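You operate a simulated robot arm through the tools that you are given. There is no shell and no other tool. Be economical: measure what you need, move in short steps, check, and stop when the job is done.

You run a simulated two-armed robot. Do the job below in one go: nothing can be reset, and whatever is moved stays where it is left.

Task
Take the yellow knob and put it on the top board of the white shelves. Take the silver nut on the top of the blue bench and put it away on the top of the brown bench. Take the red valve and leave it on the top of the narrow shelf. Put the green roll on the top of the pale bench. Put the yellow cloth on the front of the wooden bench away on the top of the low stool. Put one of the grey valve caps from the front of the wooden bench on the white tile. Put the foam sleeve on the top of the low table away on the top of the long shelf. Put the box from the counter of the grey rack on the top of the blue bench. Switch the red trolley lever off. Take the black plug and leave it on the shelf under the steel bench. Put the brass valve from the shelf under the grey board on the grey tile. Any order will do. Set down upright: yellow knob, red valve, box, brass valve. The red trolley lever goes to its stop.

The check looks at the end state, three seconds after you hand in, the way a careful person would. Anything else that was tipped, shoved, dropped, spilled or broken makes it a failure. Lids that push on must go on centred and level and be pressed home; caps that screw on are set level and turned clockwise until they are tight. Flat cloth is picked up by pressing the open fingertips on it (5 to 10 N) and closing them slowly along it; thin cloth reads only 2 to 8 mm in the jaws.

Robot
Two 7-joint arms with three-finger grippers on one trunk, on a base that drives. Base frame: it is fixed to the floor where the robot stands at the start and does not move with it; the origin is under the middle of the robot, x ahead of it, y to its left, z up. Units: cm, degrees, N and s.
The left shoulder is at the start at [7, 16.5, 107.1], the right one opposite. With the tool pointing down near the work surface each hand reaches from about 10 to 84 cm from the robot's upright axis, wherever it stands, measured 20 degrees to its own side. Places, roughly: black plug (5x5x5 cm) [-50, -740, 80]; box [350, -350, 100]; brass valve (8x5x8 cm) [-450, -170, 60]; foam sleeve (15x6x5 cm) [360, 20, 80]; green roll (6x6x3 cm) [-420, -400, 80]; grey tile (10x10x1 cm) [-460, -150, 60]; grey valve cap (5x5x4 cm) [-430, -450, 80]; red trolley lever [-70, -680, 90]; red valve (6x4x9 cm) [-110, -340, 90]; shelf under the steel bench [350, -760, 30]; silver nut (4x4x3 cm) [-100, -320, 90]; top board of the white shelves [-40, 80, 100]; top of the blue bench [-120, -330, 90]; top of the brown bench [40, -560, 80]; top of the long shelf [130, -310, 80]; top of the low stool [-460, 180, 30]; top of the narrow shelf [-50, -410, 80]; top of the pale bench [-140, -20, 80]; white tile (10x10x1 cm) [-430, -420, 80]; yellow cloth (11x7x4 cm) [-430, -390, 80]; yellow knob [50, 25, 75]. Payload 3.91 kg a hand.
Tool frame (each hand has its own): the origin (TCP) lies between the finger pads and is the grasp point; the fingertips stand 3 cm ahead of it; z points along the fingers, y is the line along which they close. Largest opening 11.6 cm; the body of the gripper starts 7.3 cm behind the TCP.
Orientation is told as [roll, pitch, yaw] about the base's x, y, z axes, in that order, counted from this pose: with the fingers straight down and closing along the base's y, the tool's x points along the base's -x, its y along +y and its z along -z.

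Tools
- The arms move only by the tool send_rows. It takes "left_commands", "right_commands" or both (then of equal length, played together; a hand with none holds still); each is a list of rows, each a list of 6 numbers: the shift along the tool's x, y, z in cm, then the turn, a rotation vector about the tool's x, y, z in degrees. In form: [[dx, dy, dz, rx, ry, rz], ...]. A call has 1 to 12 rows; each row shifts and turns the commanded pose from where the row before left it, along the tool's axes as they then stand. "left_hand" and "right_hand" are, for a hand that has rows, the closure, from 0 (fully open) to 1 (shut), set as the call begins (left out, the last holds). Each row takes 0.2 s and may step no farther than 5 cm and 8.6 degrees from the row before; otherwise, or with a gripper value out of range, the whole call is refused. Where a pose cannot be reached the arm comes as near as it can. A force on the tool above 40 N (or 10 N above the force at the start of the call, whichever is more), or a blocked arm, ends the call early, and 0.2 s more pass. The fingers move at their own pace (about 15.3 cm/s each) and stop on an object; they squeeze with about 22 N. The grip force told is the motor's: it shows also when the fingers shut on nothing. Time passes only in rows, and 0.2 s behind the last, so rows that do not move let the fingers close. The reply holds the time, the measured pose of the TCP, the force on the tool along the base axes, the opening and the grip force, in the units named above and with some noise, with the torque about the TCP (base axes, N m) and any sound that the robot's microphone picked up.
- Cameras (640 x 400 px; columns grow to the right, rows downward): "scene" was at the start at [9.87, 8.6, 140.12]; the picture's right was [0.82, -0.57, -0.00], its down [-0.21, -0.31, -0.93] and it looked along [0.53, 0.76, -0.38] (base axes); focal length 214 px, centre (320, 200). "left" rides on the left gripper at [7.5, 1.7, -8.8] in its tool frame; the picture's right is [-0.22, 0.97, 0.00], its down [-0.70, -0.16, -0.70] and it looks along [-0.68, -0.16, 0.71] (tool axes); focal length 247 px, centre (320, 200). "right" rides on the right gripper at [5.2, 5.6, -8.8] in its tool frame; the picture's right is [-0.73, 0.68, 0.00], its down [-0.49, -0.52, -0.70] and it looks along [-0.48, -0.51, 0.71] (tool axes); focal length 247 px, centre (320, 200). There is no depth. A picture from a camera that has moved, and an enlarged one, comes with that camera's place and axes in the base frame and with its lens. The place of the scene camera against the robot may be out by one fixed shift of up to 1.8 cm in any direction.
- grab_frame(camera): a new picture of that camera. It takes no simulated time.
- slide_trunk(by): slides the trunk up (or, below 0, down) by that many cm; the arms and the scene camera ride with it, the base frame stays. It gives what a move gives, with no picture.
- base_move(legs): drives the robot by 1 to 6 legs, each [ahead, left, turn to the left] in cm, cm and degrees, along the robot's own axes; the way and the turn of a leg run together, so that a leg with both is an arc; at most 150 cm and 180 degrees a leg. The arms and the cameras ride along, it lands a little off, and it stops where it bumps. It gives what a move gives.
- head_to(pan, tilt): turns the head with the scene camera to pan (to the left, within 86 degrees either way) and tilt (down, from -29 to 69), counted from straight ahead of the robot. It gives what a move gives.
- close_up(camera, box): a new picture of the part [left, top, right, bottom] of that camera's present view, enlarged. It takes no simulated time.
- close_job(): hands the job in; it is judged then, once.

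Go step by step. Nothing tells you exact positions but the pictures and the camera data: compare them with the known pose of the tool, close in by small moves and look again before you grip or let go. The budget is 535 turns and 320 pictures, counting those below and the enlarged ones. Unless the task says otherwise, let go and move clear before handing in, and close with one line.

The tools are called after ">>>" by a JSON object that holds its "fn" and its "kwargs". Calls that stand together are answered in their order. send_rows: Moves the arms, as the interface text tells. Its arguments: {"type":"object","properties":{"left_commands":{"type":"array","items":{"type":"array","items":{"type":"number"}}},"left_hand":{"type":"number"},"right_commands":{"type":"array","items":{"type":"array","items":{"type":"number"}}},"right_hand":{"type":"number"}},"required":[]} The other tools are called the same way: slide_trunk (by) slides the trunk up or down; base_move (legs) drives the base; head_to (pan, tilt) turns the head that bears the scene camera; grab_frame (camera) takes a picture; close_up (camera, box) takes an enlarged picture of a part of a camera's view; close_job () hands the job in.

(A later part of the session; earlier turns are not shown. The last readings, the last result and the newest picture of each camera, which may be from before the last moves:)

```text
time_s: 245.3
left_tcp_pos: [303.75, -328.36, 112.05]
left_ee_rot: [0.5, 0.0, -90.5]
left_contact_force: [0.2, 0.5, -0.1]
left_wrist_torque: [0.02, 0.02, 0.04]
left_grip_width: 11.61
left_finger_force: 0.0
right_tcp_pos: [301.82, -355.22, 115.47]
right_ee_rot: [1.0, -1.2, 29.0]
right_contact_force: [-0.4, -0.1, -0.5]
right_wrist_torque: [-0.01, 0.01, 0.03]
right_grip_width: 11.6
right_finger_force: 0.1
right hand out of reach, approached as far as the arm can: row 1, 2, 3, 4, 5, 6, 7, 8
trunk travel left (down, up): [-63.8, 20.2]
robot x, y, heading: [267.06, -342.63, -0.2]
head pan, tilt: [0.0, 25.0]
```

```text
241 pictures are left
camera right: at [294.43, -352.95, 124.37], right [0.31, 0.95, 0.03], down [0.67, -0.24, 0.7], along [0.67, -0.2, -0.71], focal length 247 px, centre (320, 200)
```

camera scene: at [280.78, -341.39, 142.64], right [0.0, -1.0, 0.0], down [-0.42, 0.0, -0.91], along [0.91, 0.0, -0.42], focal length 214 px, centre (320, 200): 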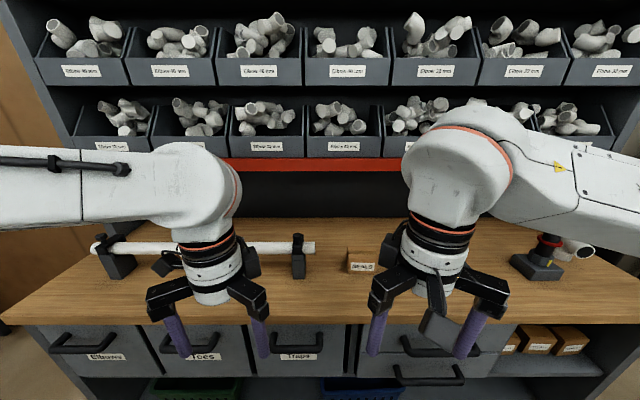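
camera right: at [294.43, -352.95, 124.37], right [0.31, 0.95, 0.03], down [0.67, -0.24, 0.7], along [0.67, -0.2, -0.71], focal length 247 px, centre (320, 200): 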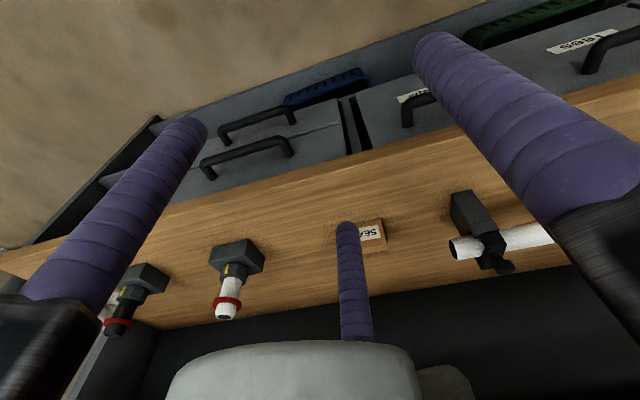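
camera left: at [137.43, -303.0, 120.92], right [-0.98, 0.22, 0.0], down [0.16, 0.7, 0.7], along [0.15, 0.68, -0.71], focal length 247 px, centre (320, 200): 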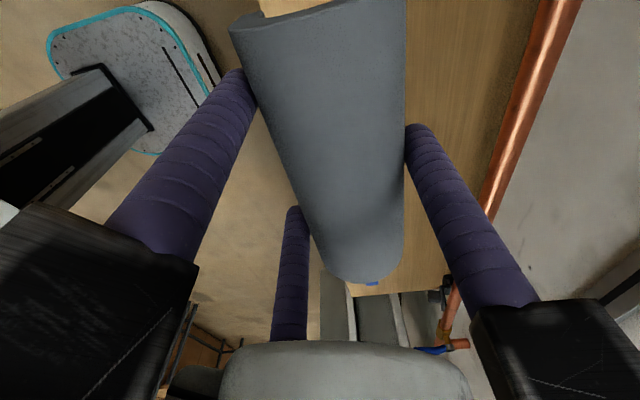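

Positive yaw is limited for this arm; I turn the other way to -90.

>>> {"fn": "send_rows", "kwargs": {"right_commands": [[0, 0, 0, 1, 1.2, 0], [0, 0, 0, 0, 0, 8.4], [0, 0, 0, 0, 0, 8.4], [0, 0, 0, 0, 0, 8.4], [0, 0, 0, 0, 0, 8.4], [0, 0, 0, 0, 0, 8.4], [0, 0, 0, 0, 0, 8.4], [0, 0, 0, 0, 0, 8.4], [0, 0, 0, 0, 0, 8.4], [0, 0, 0, 0, 0, 8.4], [0, 0, 0, 0, 0, 8.4], [0, 0, 0, 0, 0, 8.4]]}}

>>> {"fn": "send_rows", "kwargs": {"right_commands": [[0, 0, 0, 0, 0, 8.4], [0, 0, 0, 0, 0, 8.4], [0, 0, 0, 0, 0, 8.4]]}}

```text
time_s: 247.9
left_tcp_pos: [303.74, -328.41, 111.93]
left_ee_rot: [0.7, 0.0, -90.5]
left_contact_force: [0.1, -0.3, 0.0]
left_wrist_torque: [0.01, 0.01, 0.03]
left_grip_width: 11.6
left_finger_force: 0.0
right_tcp_pos: [301.73, -355.18, 115.45]
right_ee_rot: [0.1, -0.1, -63.5]
right_contact_force: [0.0, 0.0, -1.0]
right_wrist_torque: [0.01, 0.01, -0.01]
right_grip_width: 11.6
right_finger_force: 0.1
trunk travel left (down, up): [-63.8, 20.2]
robot x, y, heading: [266.92, -342.16, -0.2]
head pan, tilt: [0.0, 25.0]
```

```text
time_s: 248.7
left_tcp_pos: [303.74, -328.49, 112.01]
left_ee_rot: [0.6, 0.1, -90.4]
left_contact_force: [-0.1, 0.4, 0.0]
left_wrist_torque: [0.01, 0.01, -0.01]
left_grip_width: 11.63
left_finger_force: 0.1
right_tcp_pos: [301.75, -355.16, 115.51]
right_ee_rot: [0.1, 0.2, -88.7]
right_contact_force: [0.0, 0.1, -0.3]
right_wrist_torque: [-0.04, 0.02, 0.02]
right_grip_width: 11.58
right_finger_force: 0.0
trunk travel left (down, up): [-63.8, 20.2]
robot x, y, heading: [266.91, -342.12, -0.2]
head pan, tilt: [0.0, 25.0]
```

>>> {"fn": "send_rows", "kwargs": {"right_commands": [[0, 4.5, 0, 0, 0, 0], [0, 4.5, 0.5, 0, 0, 0], [0, 4.5, 0.5, 0, 0, 0], [0, 4.5, 1, 0, 0, 0], [0, 4.5, 1, 0, 0, 0], [0, 4.5, 1, 0, 0, 0], [0, 4, 1, 0, 0, 0]]}}

>>> {"fn": "grab_frame", "kwargs": {"camera": "right"}}

>>> {"fn": "close_up", "kwargs": {"camera": "scene", "box": [240, 150, 480, 310]}}

```text
time_s: 250.3
left_tcp_pos: [303.95, -328.38, 111.84]
left_ee_rot: [0.5, 0.0, -90.6]
left_contact_force: [-0.6, 0.5, 1.7]
left_wrist_torque: [-0.02, 0.0, 0.0]
left_grip_width: 11.62
left_finger_force: 0.2
right_tcp_pos: [332.91, -354.44, 110.45]
right_ee_rot: [0.0, 0.0, -88.6]
right_contact_force: [0.5, 0.1, -1.0]
right_wrist_torque: [-0.02, 0.01, -0.02]
right_grip_width: 11.6
right_finger_force: 0.0
trunk travel left (down, up): [-63.8, 20.2]
robot x, y, heading: [266.85, -342.21, -0.1]
head pan, tilt: [0.0, 25.0]
```

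```text
240 pictures are left
camera right: at [338.32, -348.95, 119.4], right [0.7, -0.71, 0.0], down [-0.51, -0.5, 0.7], along [-0.5, -0.49, -0.71], focal length 247 px, centre (320, 200)
```

right: 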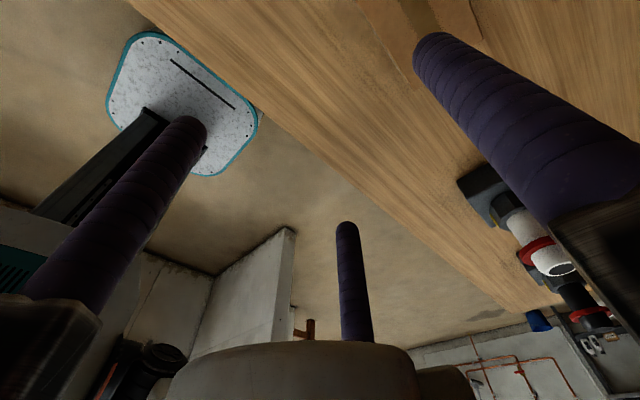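

```text
2.50 times, centred on (360, 230) of scene
camera zoom: at [280.98, -341.32, 142.62], right [0.0, -1.0, 0.0], down [-0.42, 0.0, -0.91], along [0.91, 0.0, -0.42], focal length 536 px, centre (220, 125)
```

zoom: 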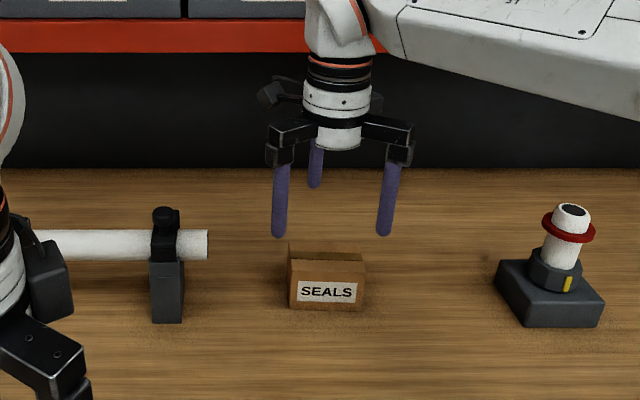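

>>> {"fn": "send_rows", "kwargs": {"right_commands": [[0, 0, 3.5, 0, 0, 0], [0, 0.5, 3, 0, 0, 0]]}}

>>> {"fn": "grab_frame", "kwargs": {"camera": "right"}}

>>> {"fn": "close_up", "kwargs": {"camera": "scene", "box": [280, 190, 440, 290]}}

```text
time_s: 250.9
left_tcp_pos: [303.8, -328.38, 111.97]
left_ee_rot: [0.4, -0.1, -90.5]
left_contact_force: [-0.5, 0.2, 0.9]
left_wrist_torque: [-0.01, -0.01, -0.01]
left_grip_width: 11.6
left_finger_force: 0.1
right_tcp_pos: [333.29, -354.52, 103.85]
right_ee_rot: [0.1, 0.0, -88.6]
right_contact_force: [0.6, -0.4, -0.2]
right_wrist_torque: [0.01, 0.01, 0.0]
right_grip_width: 11.6
right_finger_force: 0.0
trunk travel left (down, up): [-63.8, 20.2]
robot x, y, heading: [267.28, -342.23, -0.2]
head pan, tilt: [0.0, 25.0]
```

```text
238 pictures are left
camera right: at [338.81, -349.04, 112.82], right [0.7, -0.72, 0.0], down [-0.51, -0.5, 0.7], along [-0.5, -0.49, -0.72], focal length 247 px, centre (320, 200)
```

right: 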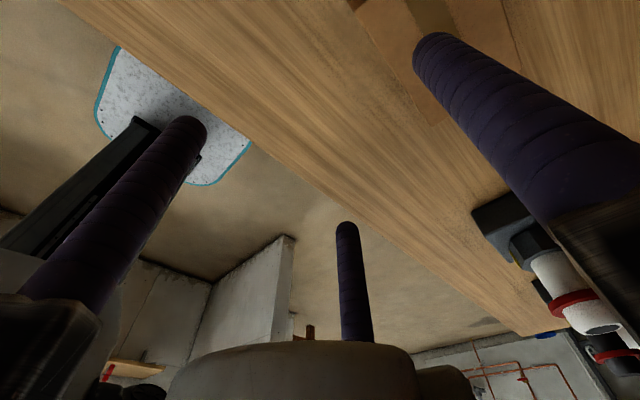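

```text
4.00 times, centred on (360, 240) of scene
camera zoom: at [280.89, -341.38, 142.63], right [0.0, -1.0, 0.0], down [-0.42, 0.0, -0.91], along [0.91, 0.0, -0.42], focal length 858 px, centre (160, 40)
```

zoom: 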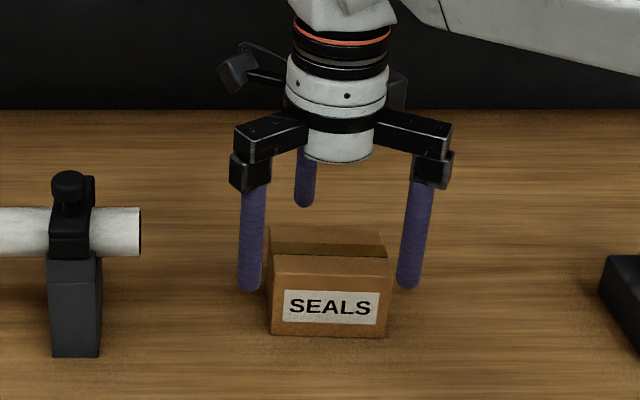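

The wrist view says the counter is lower (z≈88) and the box is at x≈338.5–345, y≈-357. I shift forward and check.

>>> {"fn": "send_rows", "kwargs": {"right_commands": [[-1.2, 2.5, 0, 0, 0, 0], [-1.3, 2.5, 0, 0, 0, 0], [0, 1.8, 1.5, 0, 0, 0]]}}

>>> {"fn": "grab_frame", "kwargs": {"camera": "right"}}

>>> {"fn": "close_up", "kwargs": {"camera": "scene", "box": [280, 150, 460, 290]}}

```text
time_s: 251.7
left_tcp_pos: [303.77, -328.37, 111.83]
left_ee_rot: [0.5, 0.0, -90.5]
left_contact_force: [-0.1, -0.6, -0.1]
left_wrist_torque: [0.03, 0.02, 0.02]
left_grip_width: 11.59
left_finger_force: 0.0
right_tcp_pos: [340.17, -356.78, 102.58]
right_ee_rot: [0.0, 0.1, -88.6]
right_contact_force: [-0.3, -0.7, 0.4]
right_wrist_torque: [0.01, -0.01, 0.01]
right_grip_width: 11.62
right_finger_force: 0.1
trunk travel left (down, up): [-63.8, 20.2]
robot x, y, heading: [267.21, -342.43, -0.2]
head pan, tilt: [0.0, 25.0]
```

```text
236 pictures are left
camera right: at [345.63, -351.31, 111.43], right [0.7, -0.71, 0.0], down [-0.51, -0.5, 0.7], along [-0.5, -0.49, -0.71], focal length 247 px, centre (320, 200)
```

right: 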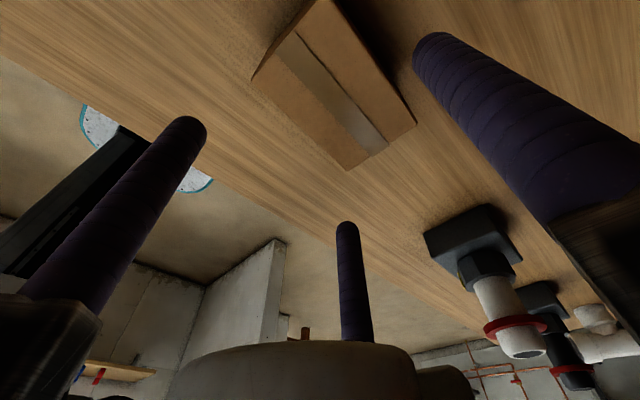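

```text
2.86 times, centred on (370, 220) of scene
camera zoom: at [280.9, -341.33, 142.63], right [0.0, -1.0, 0.0], down [-0.42, 0.0, -0.91], along [0.91, 0.0, -0.42], focal length 613 px, centre (177, 143)
```

zoom: 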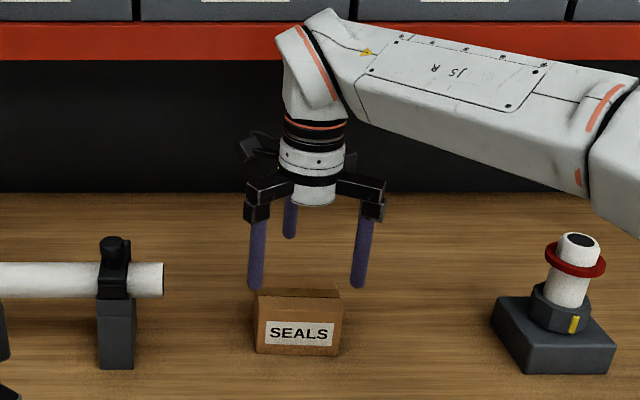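

Box is centred in the jaws. I descend.

>>> {"fn": "send_rows", "kwargs": {"right_commands": [[-0.3, 0, 3, 0, 0, 0], [0, 0, 3, 0, 0, 0], [0, 0, 2, 0, 0, 0], [0, 0, 1.2, 0, 0, 0]]}}

>>> {"fn": "grab_frame", "kwargs": {"camera": "right"}}

>>> {"fn": "close_up", "kwargs": {"camera": "scene", "box": [280, 150, 460, 290]}}

```text
time_s: 252.7
left_tcp_pos: [303.85, -328.4, 111.96]
left_ee_rot: [0.4, 0.0, -90.6]
left_contact_force: [-0.1, -0.3, -0.1]
left_wrist_torque: [-0.03, 0.04, 0.0]
left_grip_width: 11.61
left_finger_force: 0.0
right_tcp_pos: [340.23, -356.94, 93.32]
right_ee_rot: [0.1, 0.1, -88.6]
right_contact_force: [-0.1, 0.7, -0.5]
right_wrist_torque: [0.0, 0.02, -0.03]
right_grip_width: 11.59
right_finger_force: 0.1
trunk travel left (down, up): [-63.8, 20.2]
robot x, y, heading: [266.65, -342.28, 0.1]
head pan, tilt: [0.0, 25.0]
```

```text
234 pictures are left
camera right: at [345.61, -351.54, 102.23], right [0.7, -0.71, 0.0], down [-0.51, -0.5, 0.7], along [-0.5, -0.49, -0.72], focal length 247 px, centre (320, 200)
```

right: 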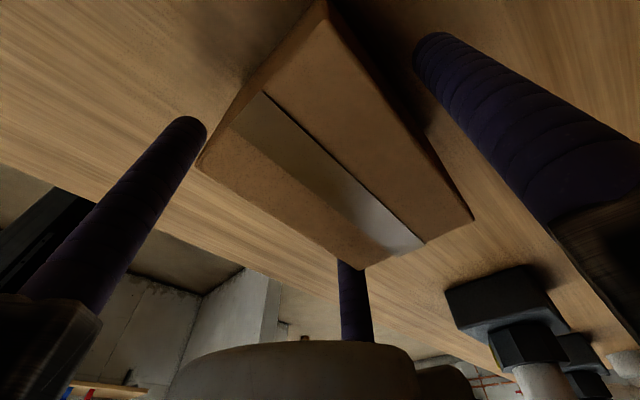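

```text
2.86 times, centred on (370, 220) of scene
camera zoom: at [280.85, -341.4, 142.64], right [0.0, -1.0, 0.0], down [-0.42, 0.0, -0.91], along [0.91, 0.0, -0.42], focal length 613 px, centre (177, 143)
```

zoom: 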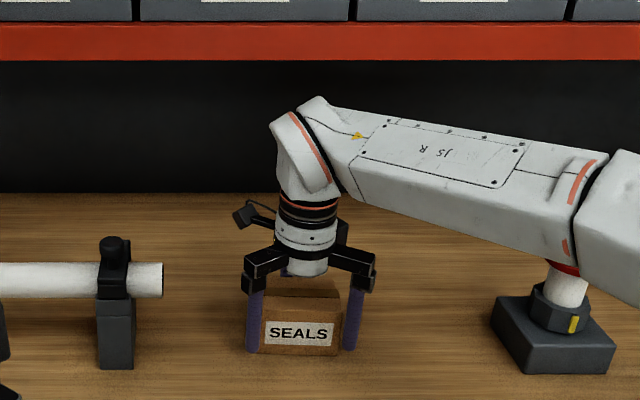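

>>> {"fn": "send_rows", "kwargs": {"right_commands": [[0, -0.3, 1, 0, 0, 0], [0, 0, 0.4, 0, 0, 0]]}}

>>> {"fn": "send_rows", "kwargs": {"right_commands": [[0, 0, 0, 0, 0, 0], [0, 0, 0, 0, 0, 0], [0, 0, 0, 0, 0, 0], [0, 0, 0, 0, 0, 0]], "right_hand": 1}}

>>> {"fn": "grab_frame", "kwargs": {"camera": "right"}}

```text
time_s: 253.3
left_tcp_pos: [303.74, -328.43, 111.93]
left_ee_rot: [0.6, 0.0, -90.5]
left_contact_force: [1.0, -0.1, 0.1]
left_wrist_torque: [0.01, 0.0, 0.01]
left_grip_width: 11.61
left_finger_force: 0.1
right_tcp_pos: [339.87, -357.02, 91.87]
right_ee_rot: [0.1, 0.1, -88.6]
right_contact_force: [0.4, 0.3, 0.0]
right_wrist_torque: [-0.02, -0.06, 0.01]
right_grip_width: 11.59
right_finger_force: 0.1
trunk travel left (down, up): [-63.8, 20.2]
robot x, y, heading: [267.37, -342.42, -0.0]
head pan, tilt: [0.0, 25.0]
```

```text
time_s: 254.3
left_tcp_pos: [303.71, -328.43, 111.95]
left_ee_rot: [0.5, -0.1, -90.5]
left_contact_force: [0.5, -0.3, 0.1]
left_wrist_torque: [-0.01, 0.03, 0.01]
left_grip_width: 11.61
left_finger_force: 0.1
right_tcp_pos: [339.79, -357.05, 91.88]
right_ee_rot: [0.1, 0.2, -88.6]
right_contact_force: [0.0, 0.5, 0.6]
right_wrist_torque: [-0.13, 0.08, -0.02]
right_grip_width: 9.19
right_finger_force: 21.6
trunk travel left (down, up): [-63.8, 20.2]
robot x, y, heading: [266.94, -342.49, 0.1]
head pan, tilt: [0.0, 25.0]
```

```text
232 pictures are left
camera right: at [345.27, -351.54, 100.87], right [0.7, -0.71, 0.0], down [-0.51, -0.5, 0.7], along [-0.5, -0.49, -0.72], focal length 247 px, centre (320, 200)
```

right: 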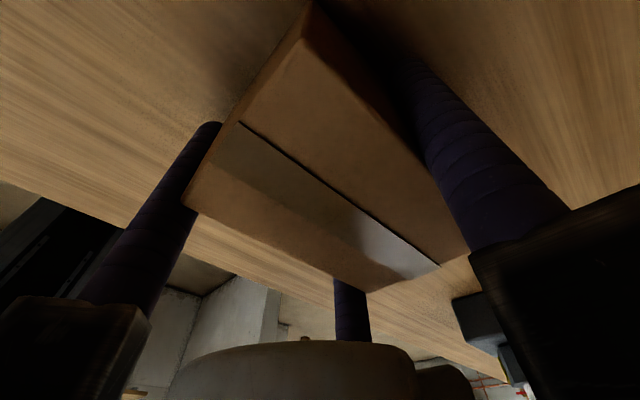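

Gripped. Lift a little, then draw it back toward me and up.

>>> {"fn": "send_rows", "kwargs": {"right_commands": [[0, 0, -1.5, 0, 0, 0], [0, 0, -2, 0, 0, 0], [0, 0, -2, 0, 0, 0]]}}

>>> {"fn": "close_up", "kwargs": {"camera": "scene", "box": [280, 150, 460, 290]}}

```text
time_s: 255.1
left_tcp_pos: [303.74, -328.47, 111.85]
left_ee_rot: [0.6, -0.1, -90.5]
left_contact_force: [0.6, 0.0, 0.0]
left_wrist_torque: [0.01, -0.02, 0.02]
left_grip_width: 11.58
left_finger_force: 0.0
right_tcp_pos: [339.88, -357.06, 97.31]
right_ee_rot: [0.2, 0.0, -88.6]
right_contact_force: [0.5, 0.7, -2.4]
right_wrist_torque: [0.02, 0.06, 0.01]
right_grip_width: 9.17
right_finger_force: 21.8
trunk travel left (down, up): [-63.8, 20.2]
robot x, y, heading: [266.96, -342.37, -0.1]
head pan, tilt: [0.0, 25.0]
```

```text
2.86 times, centred on (370, 220) of scene
camera zoom: at [280.77, -341.39, 142.64], right [0.0, -1.0, 0.0], down [-0.42, 0.0, -0.91], along [0.91, 0.0, -0.42], focal length 613 px, centre (177, 143)
```

zoom: 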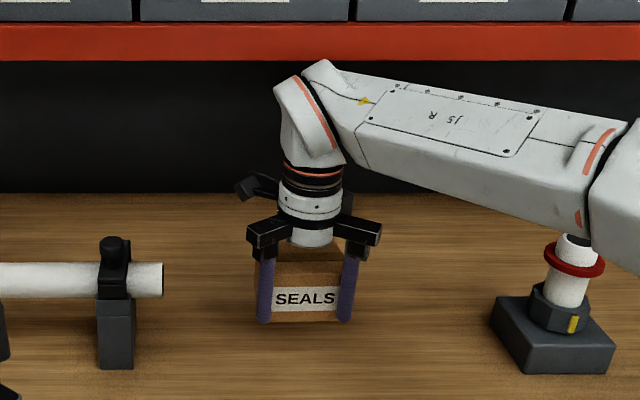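

>>> {"fn": "send_rows", "kwargs": {"right_commands": [[0, -4.4, -1.8, 0, 0, 0], [0, -4.4, -1.8, 0, 0, 0], [0, -4.4, -1.8, 0, 0, 0], [0, -4.4, -1.8, 0, 0, 0], [0, -4.4, -1.8, 0, 0, 0], [0, -4.4, -1.8, 0, 0, 0], [0, -4.4, -1.8, 0, 0, 0]]}}

>>> {"fn": "base_move", "kwargs": {"legs": [[-25, 0, 0], [0, 0, -90], [60, 0, 0]]}}

>>> {"fn": "slide_trunk", "kwargs": {"by": 20}}

>>> {"fn": "head_to", "kwargs": {"pan": -50, "tilt": 20}}

>>> {"fn": "grab_frame", "kwargs": {"camera": "scene"}}

>>> {"fn": "head_to", "kwargs": {"pan": 0, "tilt": 20}}

>>> {"fn": "grab_frame", "kwargs": {"camera": "scene"}}

```text
time_s: 256.7
left_tcp_pos: [303.59, -328.47, 111.99]
left_ee_rot: [0.7, 0.0, -90.5]
left_contact_force: [-0.4, 0.3, 0.2]
left_wrist_torque: [0.01, 0.04, 0.0]
left_grip_width: 11.59
left_finger_force: 0.0
right_tcp_pos: [308.68, -358.0, 110.02]
right_ee_rot: [0.2, 0.1, -88.6]
right_contact_force: [-0.3, 0.5, -1.7]
right_wrist_torque: [-0.01, -0.01, -0.02]
right_grip_width: 9.13
right_finger_force: 21.9
trunk travel left (down, up): [-63.8, 20.2]
robot x, y, heading: [267.02, -342.35, -0.1]
head pan, tilt: [0.0, 25.0]
```

```text
time_s: 264.9
left_tcp_pos: [257.32, -430.05, 112.66]
left_ee_rot: [1.7, -0.4, 178.9]
left_contact_force: [1.2, 0.8, 0.3]
left_wrist_torque: [-0.06, 0.05, 0.0]
left_grip_width: 11.59
left_finger_force: 0.0
right_tcp_pos: [228.25, -432.69, 110.42]
right_ee_rot: [1.6, -2.5, -175.8]
right_contact_force: [0.0, 0.0, -1.5]
right_wrist_torque: [0.08, -0.03, 0.03]
right_grip_width: 9.16
right_finger_force: 21.9
trunk travel left (down, up): [-63.8, 20.2]
robot x, y, heading: [242.64, -394.59, -90.9]
head pan, tilt: [0.0, 25.0]
stopped in leg 3: the robot was blocked; the commanded pose is now the measured one
```

```text
time_s: 267.1
left_tcp_pos: [256.45, -432.27, 132.02]
left_ee_rot: [0.7, 0.0, 179.0]
left_contact_force: [-0.3, 0.4, 0.8]
left_wrist_torque: [0.0, 0.02, 0.0]
left_grip_width: 11.59
left_finger_force: 0.0
right_tcp_pos: [227.42, -435.15, 129.13]
right_ee_rot: [-0.1, -1.7, -176.1]
right_contact_force: [-0.3, -0.5, -2.9]
right_wrist_torque: [0.03, -0.04, 0.02]
right_grip_width: 9.16
right_finger_force: 21.5
trunk travel left (down, up): [-83.8, 0.2]
robot x, y, heading: [242.73, -395.3, -90.7]
head pan, tilt: [0.0, 25.0]
```

```text
time_s: 268.3
left_tcp_pos: [256.49, -432.14, 131.99]
left_ee_rot: [0.6, 0.0, 179.0]
left_contact_force: [0.1, -0.2, -0.4]
left_wrist_torque: [-0.03, 0.0, 0.02]
left_grip_width: 11.6
left_finger_force: 0.1
right_tcp_pos: [227.37, -435.16, 129.21]
right_ee_rot: [-0.1, -1.7, -176.1]
right_contact_force: [0.2, -0.5, -2.8]
right_wrist_torque: [0.06, 0.0, 0.03]
right_grip_width: 9.15
right_finger_force: 22.1
trunk travel left (down, up): [-83.8, 0.2]
robot x, y, heading: [242.95, -395.76, -90.5]
head pan, tilt: [-50.0, 20.0]
```

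```text
230 pictures are left
camera scene: at [235.18, -405.29, 163.45], right [-0.64, 0.77, 0.0], down [0.26, 0.22, -0.94], along [-0.73, -0.6, -0.34], focal length 214 px, centre (320, 200)
```

scene: 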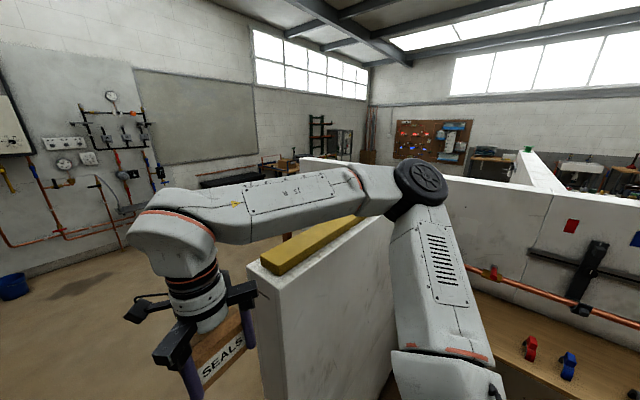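

```text
time_s: 269.4
left_tcp_pos: [256.41, -432.12, 131.87]
left_ee_rot: [0.5, 0.1, 179.0]
left_contact_force: [-0.3, -0.2, 0.8]
left_wrist_torque: [-0.04, 0.01, 0.01]
left_grip_width: 11.6
left_finger_force: 0.0
right_tcp_pos: [227.51, -435.1, 129.27]
right_ee_rot: [0.0, -1.7, -176.2]
right_contact_force: [0.3, 0.3, -3.2]
right_wrist_torque: [0.03, 0.0, -0.02]
right_grip_width: 9.14
right_finger_force: 21.8
trunk travel left (down, up): [-83.8, 0.2]
robot x, y, heading: [242.72, -395.28, -90.7]
head pan, tilt: [0.0, 20.0]
```

```text
229 pictures are left
camera scene: at [242.27, -408.68, 163.45], right [-1.0, 0.01, 0.0], down [0.0, 0.34, -0.94], along [-0.01, -0.94, -0.34], focal length 214 px, centre (320, 200)
```

scene: 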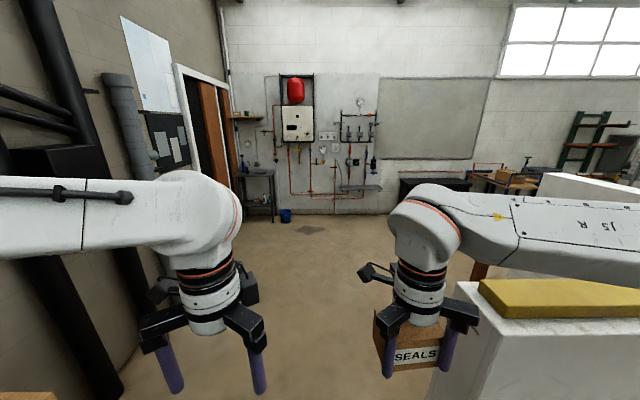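

The right gripper touched the wall end. I back off, sidestep left and go round it.

>>> {"fn": "base_move", "kwargs": {"legs": [[-6, 0, 0], [0, 28, 0], [120, 0, 0]]}}

>>> {"fn": "head_to", "kwargs": {"pan": -75, "tilt": 20}}

>>> {"fn": "grab_frame", "kwargs": {"camera": "scene"}}

>>> {"fn": "grab_frame", "kwargs": {"camera": "right"}}

```text
time_s: 277.5
left_tcp_pos: [283.56, -544.52, 131.92]
left_ee_rot: [0.6, 0.0, 179.4]
left_contact_force: [0.7, 0.4, 0.7]
left_wrist_torque: [-0.01, -0.02, -0.01]
left_grip_width: 11.59
left_finger_force: 0.1
right_tcp_pos: [254.64, -547.81, 129.22]
right_ee_rot: [0.0, -1.7, -175.7]
right_contact_force: [0.1, 1.0, -2.7]
right_wrist_torque: [0.04, -0.02, -0.01]
right_grip_width: 9.15
right_finger_force: 22.2
trunk travel left (down, up): [-83.8, 0.2]
robot x, y, heading: [269.38, -507.7, -90.2]
head pan, tilt: [0.0, 20.0]
```

```text
time_s: 279.0
left_tcp_pos: [283.63, -544.67, 131.96]
left_ee_rot: [0.6, -0.1, 179.4]
left_contact_force: [-0.1, 0.2, -0.6]
left_wrist_torque: [0.01, 0.0, 0.0]
left_grip_width: 11.62
left_finger_force: 0.0
right_tcp_pos: [254.5, -547.87, 129.23]
right_ee_rot: [-0.1, -1.7, -175.8]
right_contact_force: [-0.3, 0.6, -2.6]
right_wrist_torque: [0.01, 0.0, -0.05]
right_grip_width: 9.16
right_finger_force: 22.2
trunk travel left (down, up): [-83.8, 0.2]
robot x, y, heading: [269.64, -508.04, -90.1]
head pan, tilt: [-75.0, 20.0]
```

```text
228 pictures are left
camera scene: at [260.27, -514.38, 163.45], right [-0.26, 0.97, 0.0], down [0.33, 0.09, -0.94], along [-0.91, -0.24, -0.34], focal length 214 px, centre (320, 200)
```

scene: 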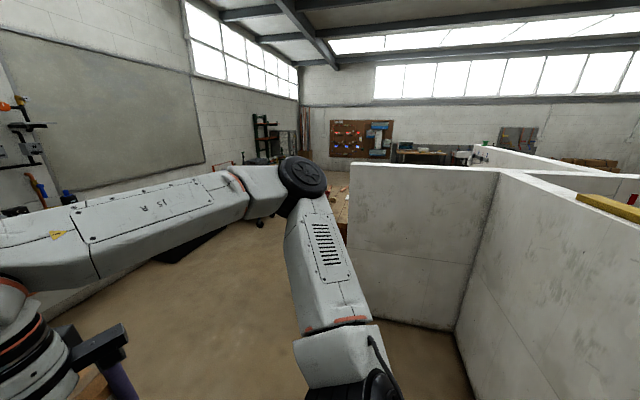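

```text
227 pictures are left
camera right: at [260.41, -553.05, 138.02], right [-0.68, -0.73, 0.02], down [-0.5, 0.49, 0.71], along [-0.53, 0.48, -0.7], focal length 247 px, centre (320, 200)
```

right: 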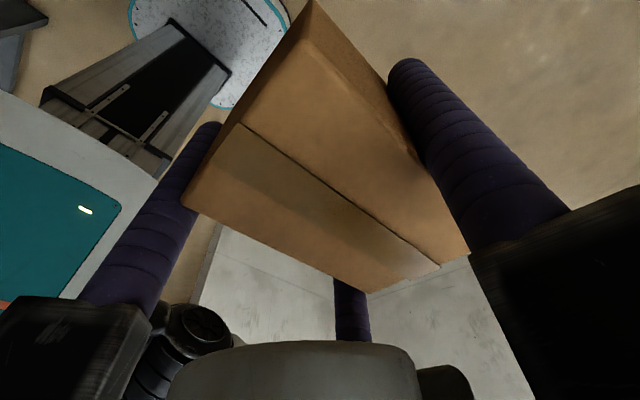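

>>> {"fn": "base_move", "kwargs": {"legs": [[95, 0, 0], [0, 0, -60]]}}

>>> {"fn": "head_to", "kwargs": {"pan": -25, "tilt": 22}}

>>> {"fn": "grab_frame", "kwargs": {"camera": "scene"}}

>>> {"fn": "head_to", "kwargs": {"pan": 10, "tilt": 22}}

>>> {"fn": "grab_frame", "kwargs": {"camera": "scene"}}

```text
time_s: 286.5
left_tcp_pos: [245.19, -632.58, 132.07]
left_ee_rot: [0.5, 0.0, 120.6]
left_contact_force: [0.0, -0.1, -0.3]
left_wrist_torque: [-0.03, 0.0, 0.0]
left_grip_width: 11.6
left_finger_force: 0.0
right_tcp_pos: [227.18, -609.32, 129.12]
right_ee_rot: [-0.2, -1.6, 125.5]
right_contact_force: [-0.3, -0.1, -2.0]
right_wrist_torque: [-0.01, -0.05, 0.02]
right_grip_width: 9.17
right_finger_force: 21.8
trunk travel left (down, up): [-83.8, 0.2]
robot x, y, heading: [269.68, -601.59, -148.6]
head pan, tilt: [-75.0, 20.0]
```

```text
time_s: 287.7
left_tcp_pos: [245.24, -632.6, 131.94]
left_ee_rot: [0.5, 0.0, 120.6]
left_contact_force: [0.7, 0.3, 0.6]
left_wrist_torque: [-0.01, 0.03, 0.0]
left_grip_width: 11.57
left_finger_force: 0.0
right_tcp_pos: [227.38, -609.3, 129.13]
right_ee_rot: [-0.1, -1.8, 125.5]
right_contact_force: [0.0, -0.1, -2.0]
right_wrist_torque: [-0.01, -0.05, 0.0]
right_grip_width: 9.16
right_finger_force: 21.5
trunk travel left (down, up): [-83.8, 0.2]
robot x, y, heading: [269.68, -601.66, -149.0]
head pan, tilt: [-25.0, 22.0]
```

```text
226 pictures are left
camera scene: at [255.45, -604.19, 163.12], right [-0.1, 0.99, 0.0], down [0.37, 0.04, -0.93], along [-0.92, -0.1, -0.37], focal length 214 px, centre (320, 200)
```

scene: 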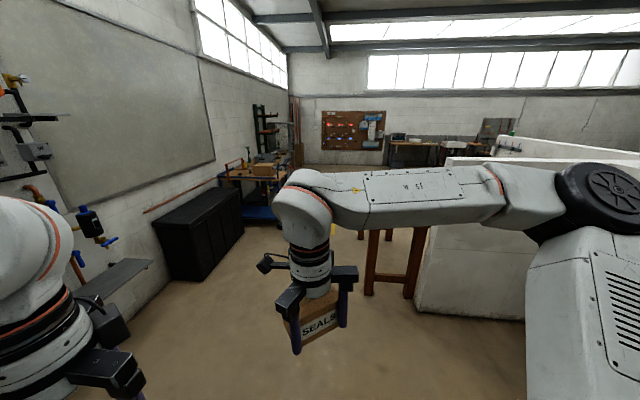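

```text
time_s: 288.7
left_tcp_pos: [245.19, -632.43, 132.01]
left_ee_rot: [0.5, 0.0, 120.6]
left_contact_force: [-0.3, -0.2, 0.0]
left_wrist_torque: [0.03, 0.0, 0.03]
left_grip_width: 11.62
left_finger_force: 0.1
right_tcp_pos: [227.41, -609.31, 129.21]
right_ee_rot: [-0.1, -1.7, 125.6]
right_contact_force: [-0.2, 0.0, -2.7]
right_wrist_torque: [0.03, -0.01, 0.01]
right_grip_width: 9.14
right_finger_force: 22.0
trunk travel left (down, up): [-83.8, 0.2]
robot x, y, heading: [269.85, -601.58, -149.1]
head pan, tilt: [10.0, 22.0]
```

```text
225 pictures are left
camera scene: at [257.67, -609.3, 163.12], right [-0.66, 0.76, 0.0], down [0.28, 0.25, -0.93], along [-0.7, -0.61, -0.37], focal length 214 px, centre (320, 200)
```

scene: 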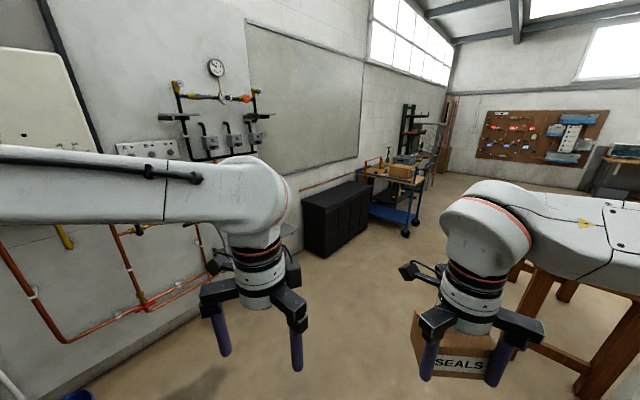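

>>> {"fn": "base_move", "kwargs": {"legs": [[0, 0, -31], [0, 20, 0], [140, 0, 0]]}}

>>> {"fn": "head_to", "kwargs": {"pan": 20, "tilt": 25}}

>>> {"fn": "grab_frame", "kwargs": {"camera": "scene"}}

>>> {"fn": "head_to", "kwargs": {"pan": -45, "tilt": 25}}

>>> {"fn": "grab_frame", "kwargs": {"camera": "scene"}}

```text
time_s: 298.4
left_tcp_pos: [92.08, -636.21, 132.06]
left_ee_rot: [0.6, 0.0, 89.6]
left_contact_force: [0.3, 0.3, 0.3]
left_wrist_torque: [0.0, -0.01, 0.01]
left_grip_width: 11.61
left_finger_force: 0.0
right_tcp_pos: [88.69, -607.13, 129.37]
right_ee_rot: [-0.1, -1.7, 94.5]
right_contact_force: [-0.1, 0.6, -2.5]
right_wrist_torque: [0.02, -0.04, 0.0]
right_grip_width: 9.16
right_finger_force: 22.2
trunk travel left (down, up): [-83.8, 0.2]
robot x, y, heading: [128.53, -621.92, -179.9]
head pan, tilt: [10.0, 22.0]
```

```text
time_s: 299.2
left_tcp_pos: [91.91, -636.14, 131.93]
left_ee_rot: [0.5, 0.1, 89.6]
left_contact_force: [-0.7, 0.5, -0.1]
left_wrist_torque: [0.01, -0.02, 0.0]
left_grip_width: 11.59
left_finger_force: 0.1
right_tcp_pos: [88.58, -607.07, 129.12]
right_ee_rot: [-0.1, -1.7, 94.5]
right_contact_force: [-0.5, -0.5, -2.5]
right_wrist_torque: [0.02, -0.05, -0.01]
right_grip_width: 9.15
right_finger_force: 21.7
trunk travel left (down, up): [-83.8, 0.2]
robot x, y, heading: [128.99, -622.22, -179.9]
head pan, tilt: [20.0, 25.0]
```

```text
224 pictures are left
camera scene: at [114.57, -624.33, 162.64], right [-0.34, 0.94, 0.0], down [0.4, 0.14, -0.91], along [-0.85, -0.31, -0.42], focal length 214 px, centre (320, 200)
```

scene: 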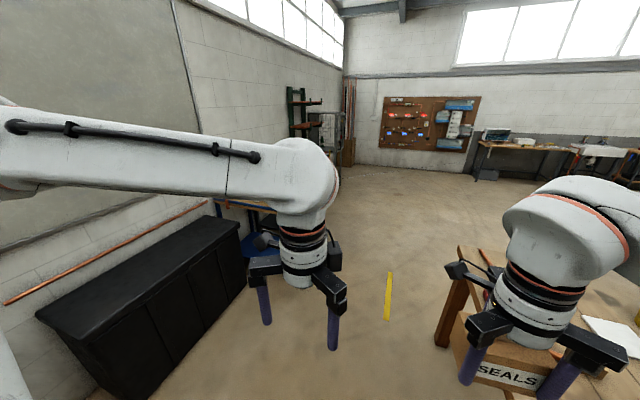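

```text
time_s: 300.5
left_tcp_pos: [92.07, -636.04, 132.04]
left_ee_rot: [0.6, 0.0, 89.8]
left_contact_force: [-0.3, 0.2, 0.0]
left_wrist_torque: [-0.03, 0.03, 0.01]
left_grip_width: 11.59
left_finger_force: 0.0
right_tcp_pos: [88.64, -607.13, 129.32]
right_ee_rot: [-0.1, -1.7, 94.5]
right_contact_force: [0.4, -0.2, -2.2]
right_wrist_torque: [-0.02, -0.04, 0.0]
right_grip_width: 9.16
right_finger_force: 21.8
trunk travel left (down, up): [-83.8, 0.2]
robot x, y, heading: [128.98, -621.84, -179.9]
head pan, tilt: [-45.0, 25.0]
```

```text
223 pictures are left
camera scene: at [116.71, -614.67, 162.64], right [0.71, 0.71, 0.0], down [0.3, -0.3, -0.91], along [-0.64, 0.64, -0.42], focal length 214 px, centre (320, 200)
```

scene: 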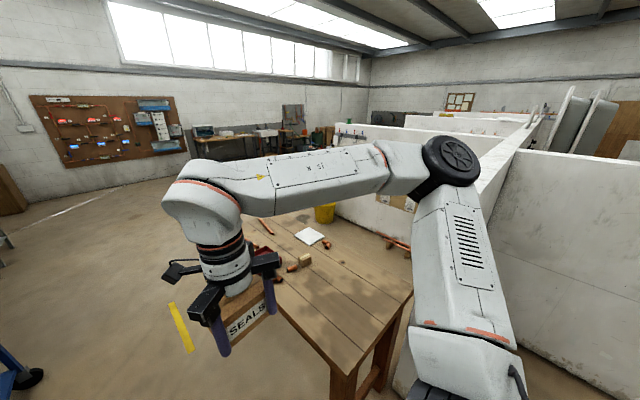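

>>> {"fn": "base_move", "kwargs": {"legs": [[150, 0, 0], [150, 0, 0], [0, 0, -90]]}}

>>> {"fn": "head_to", "kwargs": {"pan": -25, "tilt": 22}}

>>> {"fn": "grab_frame", "kwargs": {"camera": "scene"}}

>>> {"fn": "head_to", "kwargs": {"pan": 10, "tilt": 22}}

>>> {"fn": "grab_frame", "kwargs": {"camera": "scene"}}

```text
time_s: 318.9
left_tcp_pos: [-189.27, -587.79, 131.98]
left_ee_rot: [0.6, -0.1, 1.2]
left_contact_force: [0.2, -0.7, 0.0]
left_wrist_torque: [-0.04, 0.0, 0.0]
left_grip_width: 11.56
left_finger_force: 0.1
right_tcp_pos: [-160.35, -583.46, 129.27]
right_ee_rot: [-0.1, -1.7, 6.1]
right_contact_force: [0.3, 1.0, -2.9]
right_wrist_torque: [-0.02, 0.01, 0.01]
right_grip_width: 9.17
right_finger_force: 22.0
trunk travel left (down, up): [-83.8, 0.2]
robot x, y, heading: [-174.42, -623.7, 91.8]
head pan, tilt: [-45.0, 25.0]
```

```text
time_s: 319.7
left_tcp_pos: [-189.31, -587.71, 132.0]
left_ee_rot: [0.6, 0.0, 1.1]
left_contact_force: [-0.6, -0.6, -0.1]
left_wrist_torque: [-0.02, 0.0, -0.01]
left_grip_width: 11.58
left_finger_force: 0.0
right_tcp_pos: [-160.31, -583.57, 129.23]
right_ee_rot: [0.0, -1.6, 6.1]
right_contact_force: [0.2, 0.5, -2.9]
right_wrist_torque: [-0.05, -0.02, -0.02]
right_grip_width: 9.13
right_finger_force: 22.5
trunk travel left (down, up): [-83.8, 0.2]
robot x, y, heading: [-174.11, -624.15, 91.6]
head pan, tilt: [-25.0, 22.0]
```

```text
222 pictures are left
camera scene: at [-171.19, -609.49, 163.12], right [0.92, -0.4, 0.0], down [-0.15, -0.34, -0.93], along [0.37, 0.85, -0.38], focal length 214 px, centre (320, 200)
```

scene: 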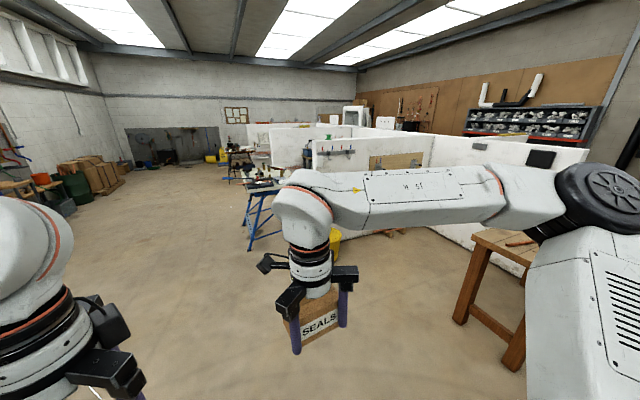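

```text
time_s: 320.7
left_tcp_pos: [-189.41, -587.72, 131.93]
left_ee_rot: [0.6, 0.0, 1.2]
left_contact_force: [0.1, -0.3, -0.1]
left_wrist_torque: [0.01, 0.04, -0.02]
left_grip_width: 11.58
left_finger_force: 0.0
right_tcp_pos: [-160.29, -583.41, 129.2]
right_ee_rot: [-0.1, -1.8, 6.1]
right_contact_force: [-0.2, -1.0, -1.9]
right_wrist_torque: [-0.03, 0.03, -0.02]
right_grip_width: 9.17
right_finger_force: 22.0
trunk travel left (down, up): [-83.8, 0.2]
robot x, y, heading: [-174.49, -624.2, 91.9]
head pan, tilt: [10.0, 22.0]
```

```text
221 pictures are left
camera scene: at [-176.75, -608.91, 163.12], right [0.98, 0.2, 0.0], down [0.08, -0.37, -0.93], along [-0.19, 0.91, -0.37], focal length 214 px, centre (320, 200)
```

scene: 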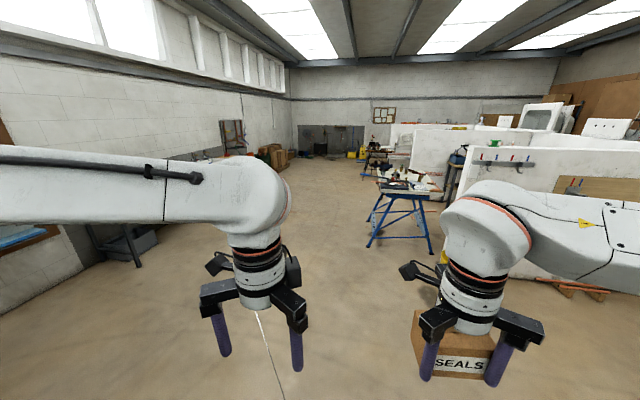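

>>> {"fn": "base_move", "kwargs": {"legs": [[150, 0, 0], [0, -40, -2], [30, 0, 0]]}}

>>> {"fn": "head_to", "kwargs": {"pan": 0, "tilt": 35}}

>>> {"fn": "grab_frame", "kwargs": {"camera": "scene"}}

>>> {"fn": "head_to", "kwargs": {"pan": -60, "tilt": 30}}

>>> {"fn": "grab_frame", "kwargs": {"camera": "scene"}}

```text
time_s: 331.8
left_tcp_pos: [-155.04, -408.21, 132.03]
left_ee_rot: [0.8, 0.1, 0.7]
left_contact_force: [0.1, -0.9, 0.2]
left_wrist_torque: [0.02, 0.02, 0.0]
left_grip_width: 11.62
left_finger_force: 0.1
right_tcp_pos: [-126.11, -404.15, 129.18]
right_ee_rot: [0.0, -1.8, 5.6]
right_contact_force: [0.5, -0.1, -1.7]
right_wrist_torque: [-0.04, -0.01, 0.02]
right_grip_width: 9.17
right_finger_force: 21.9
trunk travel left (down, up): [-83.8, 0.2]
robot x, y, heading: [-140.72, -444.47, 91.1]
head pan, tilt: [10.0, 22.0]
```

```text
time_s: 332.6
left_tcp_pos: [-155.01, -407.86, 132.15]
left_ee_rot: [0.6, -0.1, 0.6]
left_contact_force: [-0.2, 0.5, -0.8]
left_wrist_torque: [-0.01, 0.01, 0.02]
left_grip_width: 11.6
left_finger_force: 0.1
right_tcp_pos: [-126.14, -403.98, 129.19]
right_ee_rot: [-0.1, -1.7, 5.5]
right_contact_force: [0.3, -0.4, -2.7]
right_wrist_torque: [-0.02, 0.02, -0.01]
right_grip_width: 9.15
right_finger_force: 22.2
trunk travel left (down, up): [-83.8, 0.2]
robot x, y, heading: [-140.91, -444.48, 91.2]
head pan, tilt: [0.0, 35.0]
```

```text
220 pictures are left
camera scene: at [-141.12, -429.46, 161.06], right [1.0, 0.02, 0.0], down [0.01, -0.57, -0.82], along [-0.02, 0.82, -0.57], focal length 214 px, centre (320, 200)
```

scene: 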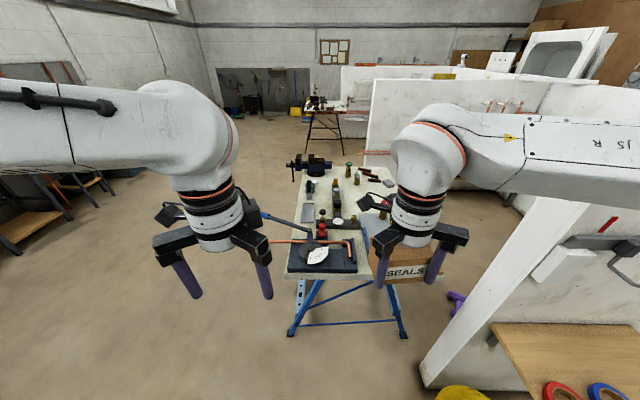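

```text
time_s: 333.9
left_tcp_pos: [-155.05, -407.85, 132.18]
left_ee_rot: [0.6, 0.0, 0.5]
left_contact_force: [-0.3, 0.5, -0.2]
left_wrist_torque: [-0.01, -0.02, -0.02]
left_grip_width: 11.59
left_finger_force: 0.0
right_tcp_pos: [-126.1, -403.98, 129.34]
right_ee_rot: [-0.2, -1.8, 5.4]
right_contact_force: [-1.4, 0.7, -4.0]
right_wrist_torque: [-0.04, -0.03, -0.02]
right_grip_width: 9.15
right_finger_force: 21.6
trunk travel left (down, up): [-83.8, 0.2]
robot x, y, heading: [-140.58, -444.27, 91.2]
head pan, tilt: [-60.0, 30.0]
```

```text
219 pictures are left
camera scene: at [-133.21, -433.66, 161.84], right [0.52, -0.86, 0.0], down [-0.43, -0.26, -0.87], along [0.74, 0.45, -0.5], focal length 214 px, centre (320, 200)
```

scene: 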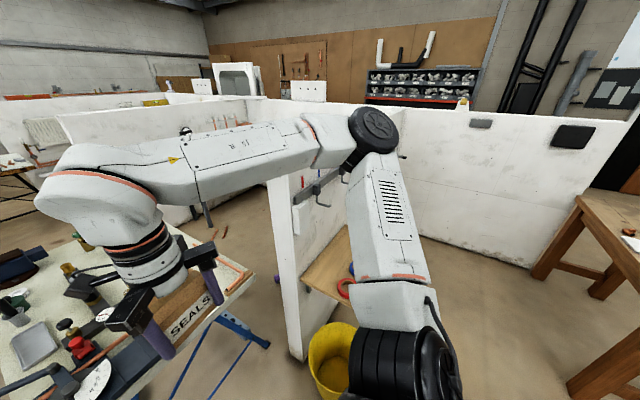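

>>> {"fn": "head_to", "kwargs": {"pan": -5, "tilt": 38}}

>>> {"fn": "close_up", "kwargs": {"camera": "scene", "box": [220, 120, 400, 260]}}

>>> {"fn": "grab_frame", "kwargs": {"camera": "left"}}

```text
time_s: 335.1
left_tcp_pos: [-155.05, -407.9, 132.09]
left_ee_rot: [0.6, 0.0, 0.6]
left_contact_force: [-0.9, -0.2, 0.0]
left_wrist_torque: [0.01, -0.02, -0.02]
left_grip_width: 11.59
left_finger_force: 0.0
right_tcp_pos: [-126.15, -404.07, 129.23]
right_ee_rot: [-0.1, -1.7, 5.5]
right_contact_force: [-1.1, 0.1, -2.4]
right_wrist_torque: [-0.01, 0.0, 0.0]
right_grip_width: 9.15
right_finger_force: 21.4
trunk travel left (down, up): [-83.8, 0.2]
robot x, y, heading: [-140.5, -444.15, 91.2]
head pan, tilt: [-5.0, 38.0]
```

```text
2.86 times, centred on (310, 190) of scene
camera zoom: at [-140.35, -429.74, 160.61], right [1.0, -0.07, 0.0], down [-0.04, -0.61, -0.79], along [0.05, 0.79, -0.62], focal length 613 px, centre (349, 229)
```

zoom: 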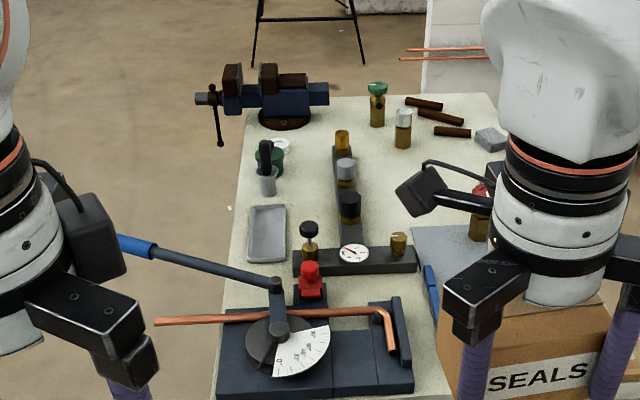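

```text
217 pictures are left
camera left: at [-162.49, -406.24, 140.76], right [0.21, 0.98, 0.01], down [0.7, -0.16, 0.7], along [0.68, -0.14, -0.72], focal length 247 px, centre (320, 200)
```

left: 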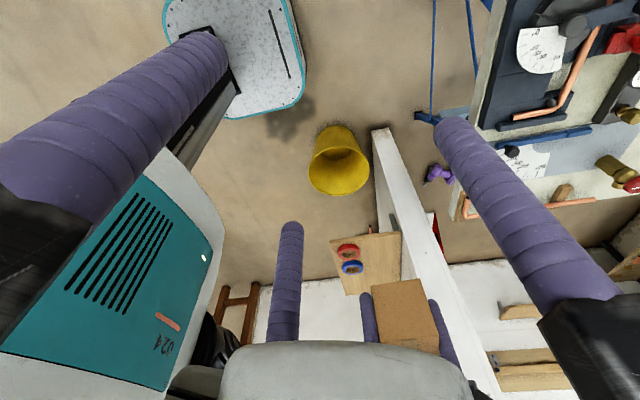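

I see the red valve at about [-110, -338] and the silver nut at [-99, -305]. I move the box hand aside for a clear view of the bench top.

>>> {"fn": "send_rows", "kwargs": {"right_commands": [[-4.5, -1, 0, 0, 0, 0], [-4.5, -1, 0, 0, 0, 0], [-4.5, -1, 0, 0, 0, 0], [-4.5, -1, 0, 0, 0, 0], [-4.5, -1, 0, 0, 0, 0]]}}

>>> {"fn": "base_move", "kwargs": {"legs": [[22, 0, 0]]}}

>>> {"fn": "head_to", "kwargs": {"pan": -10, "tilt": 45}}

>>> {"fn": "grab_frame", "kwargs": {"camera": "scene"}}

```text
time_s: 336.3
left_tcp_pos: [-154.71, -407.98, 132.05]
left_ee_rot: [0.6, 0.0, 0.6]
left_contact_force: [0.8, -0.5, 0.3]
left_wrist_torque: [-0.02, 0.04, -0.05]
left_grip_width: 11.58
left_finger_force: 0.0
right_tcp_pos: [-103.01, -406.84, 129.62]
right_ee_rot: [-0.1, -1.5, 5.6]
right_contact_force: [1.0, -0.4, -2.8]
right_wrist_torque: [-0.03, 0.1, -0.03]
right_grip_width: 8.02
right_finger_force: 22.0
trunk travel left (down, up): [-83.8, 0.2]
robot x, y, heading: [-140.31, -444.43, 91.2]
head pan, tilt: [-5.0, 38.0]
```

```text
time_s: 338.0
left_tcp_pos: [-155.42, -385.96, 132.03]
left_ee_rot: [0.9, 0.0, 0.5]
left_contact_force: [0.1, 0.6, 0.3]
left_wrist_torque: [0.02, -0.01, -0.01]
left_grip_width: 11.61
left_finger_force: 0.0
right_tcp_pos: [-103.58, -384.88, 129.95]
right_ee_rot: [0.1, -1.7, 5.5]
right_contact_force: [0.2, -0.1, -2.5]
right_wrist_torque: [-0.03, 0.04, 0.02]
right_grip_width: 7.97
right_finger_force: 22.0
trunk travel left (down, up): [-83.8, 0.2]
robot x, y, heading: [-140.43, -422.3, 90.8]
head pan, tilt: [-5.0, 38.0]
```

```text
time_s: 338.7
left_tcp_pos: [-155.27, -385.66, 131.99]
left_ee_rot: [0.7, 0.0, 0.5]
left_contact_force: [-0.4, -0.3, -0.3]
left_wrist_torque: [0.0, 0.02, 0.01]
left_grip_width: 11.61
left_finger_force: 0.2
right_tcp_pos: [-103.64, -384.78, 129.83]
right_ee_rot: [0.0, -1.7, 5.5]
right_contact_force: [-0.3, 0.1, -3.0]
right_wrist_torque: [-0.03, -0.02, 0.01]
right_grip_width: 7.98
right_finger_force: 22.3
trunk travel left (down, up): [-83.8, 0.2]
robot x, y, heading: [-140.86, -422.39, 90.9]
head pan, tilt: [-10.0, 45.0]
```

```text
216 pictures are left
camera scene: at [-140.05, -408.1, 159.58], right [0.99, -0.16, 0.0], down [-0.11, -0.7, -0.71], along [0.11, 0.7, -0.71], focal length 214 px, centre (320, 200)
```

scene: 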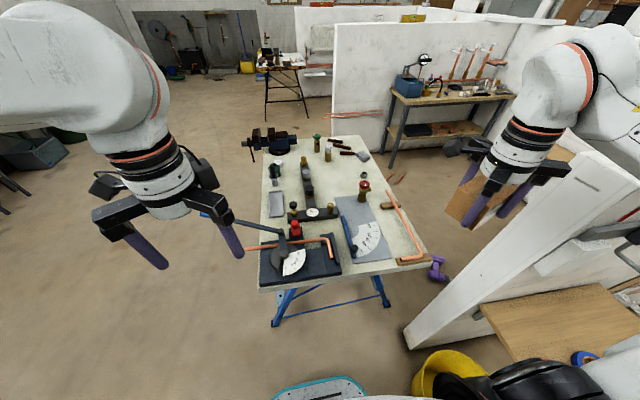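

>>> {"fn": "grab_frame", "kwargs": {"camera": "right"}}

>>> {"fn": "close_up", "kwargs": {"camera": "scene", "box": [220, 120, 440, 280]}}

```text
215 pictures are left
camera right: at [-109.59, -379.51, 138.64], right [0.66, 0.75, 0.02], down [0.51, -0.47, 0.71], along [0.54, -0.46, -0.7], focal length 247 px, centre (320, 200)
```

right: 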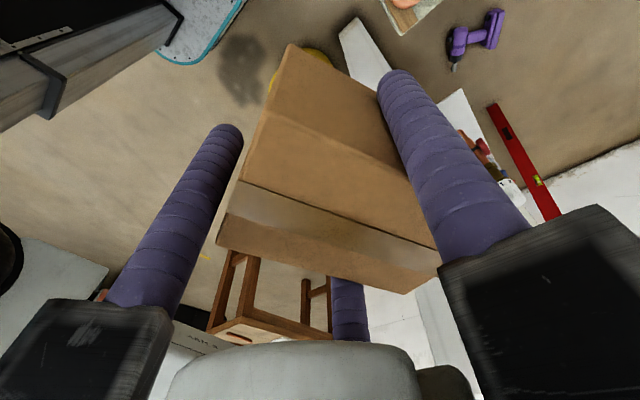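

```text
2.50 times, centred on (330, 200) of scene
camera zoom: at [-140.05, -408.1, 159.58], right [0.99, -0.16, 0.0], down [-0.11, -0.7, -0.71], along [0.11, 0.7, -0.71], focal length 536 px, centre (295, 200)
```

zoom: 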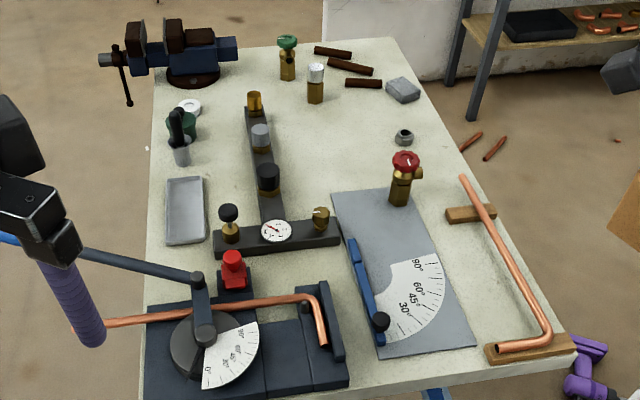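

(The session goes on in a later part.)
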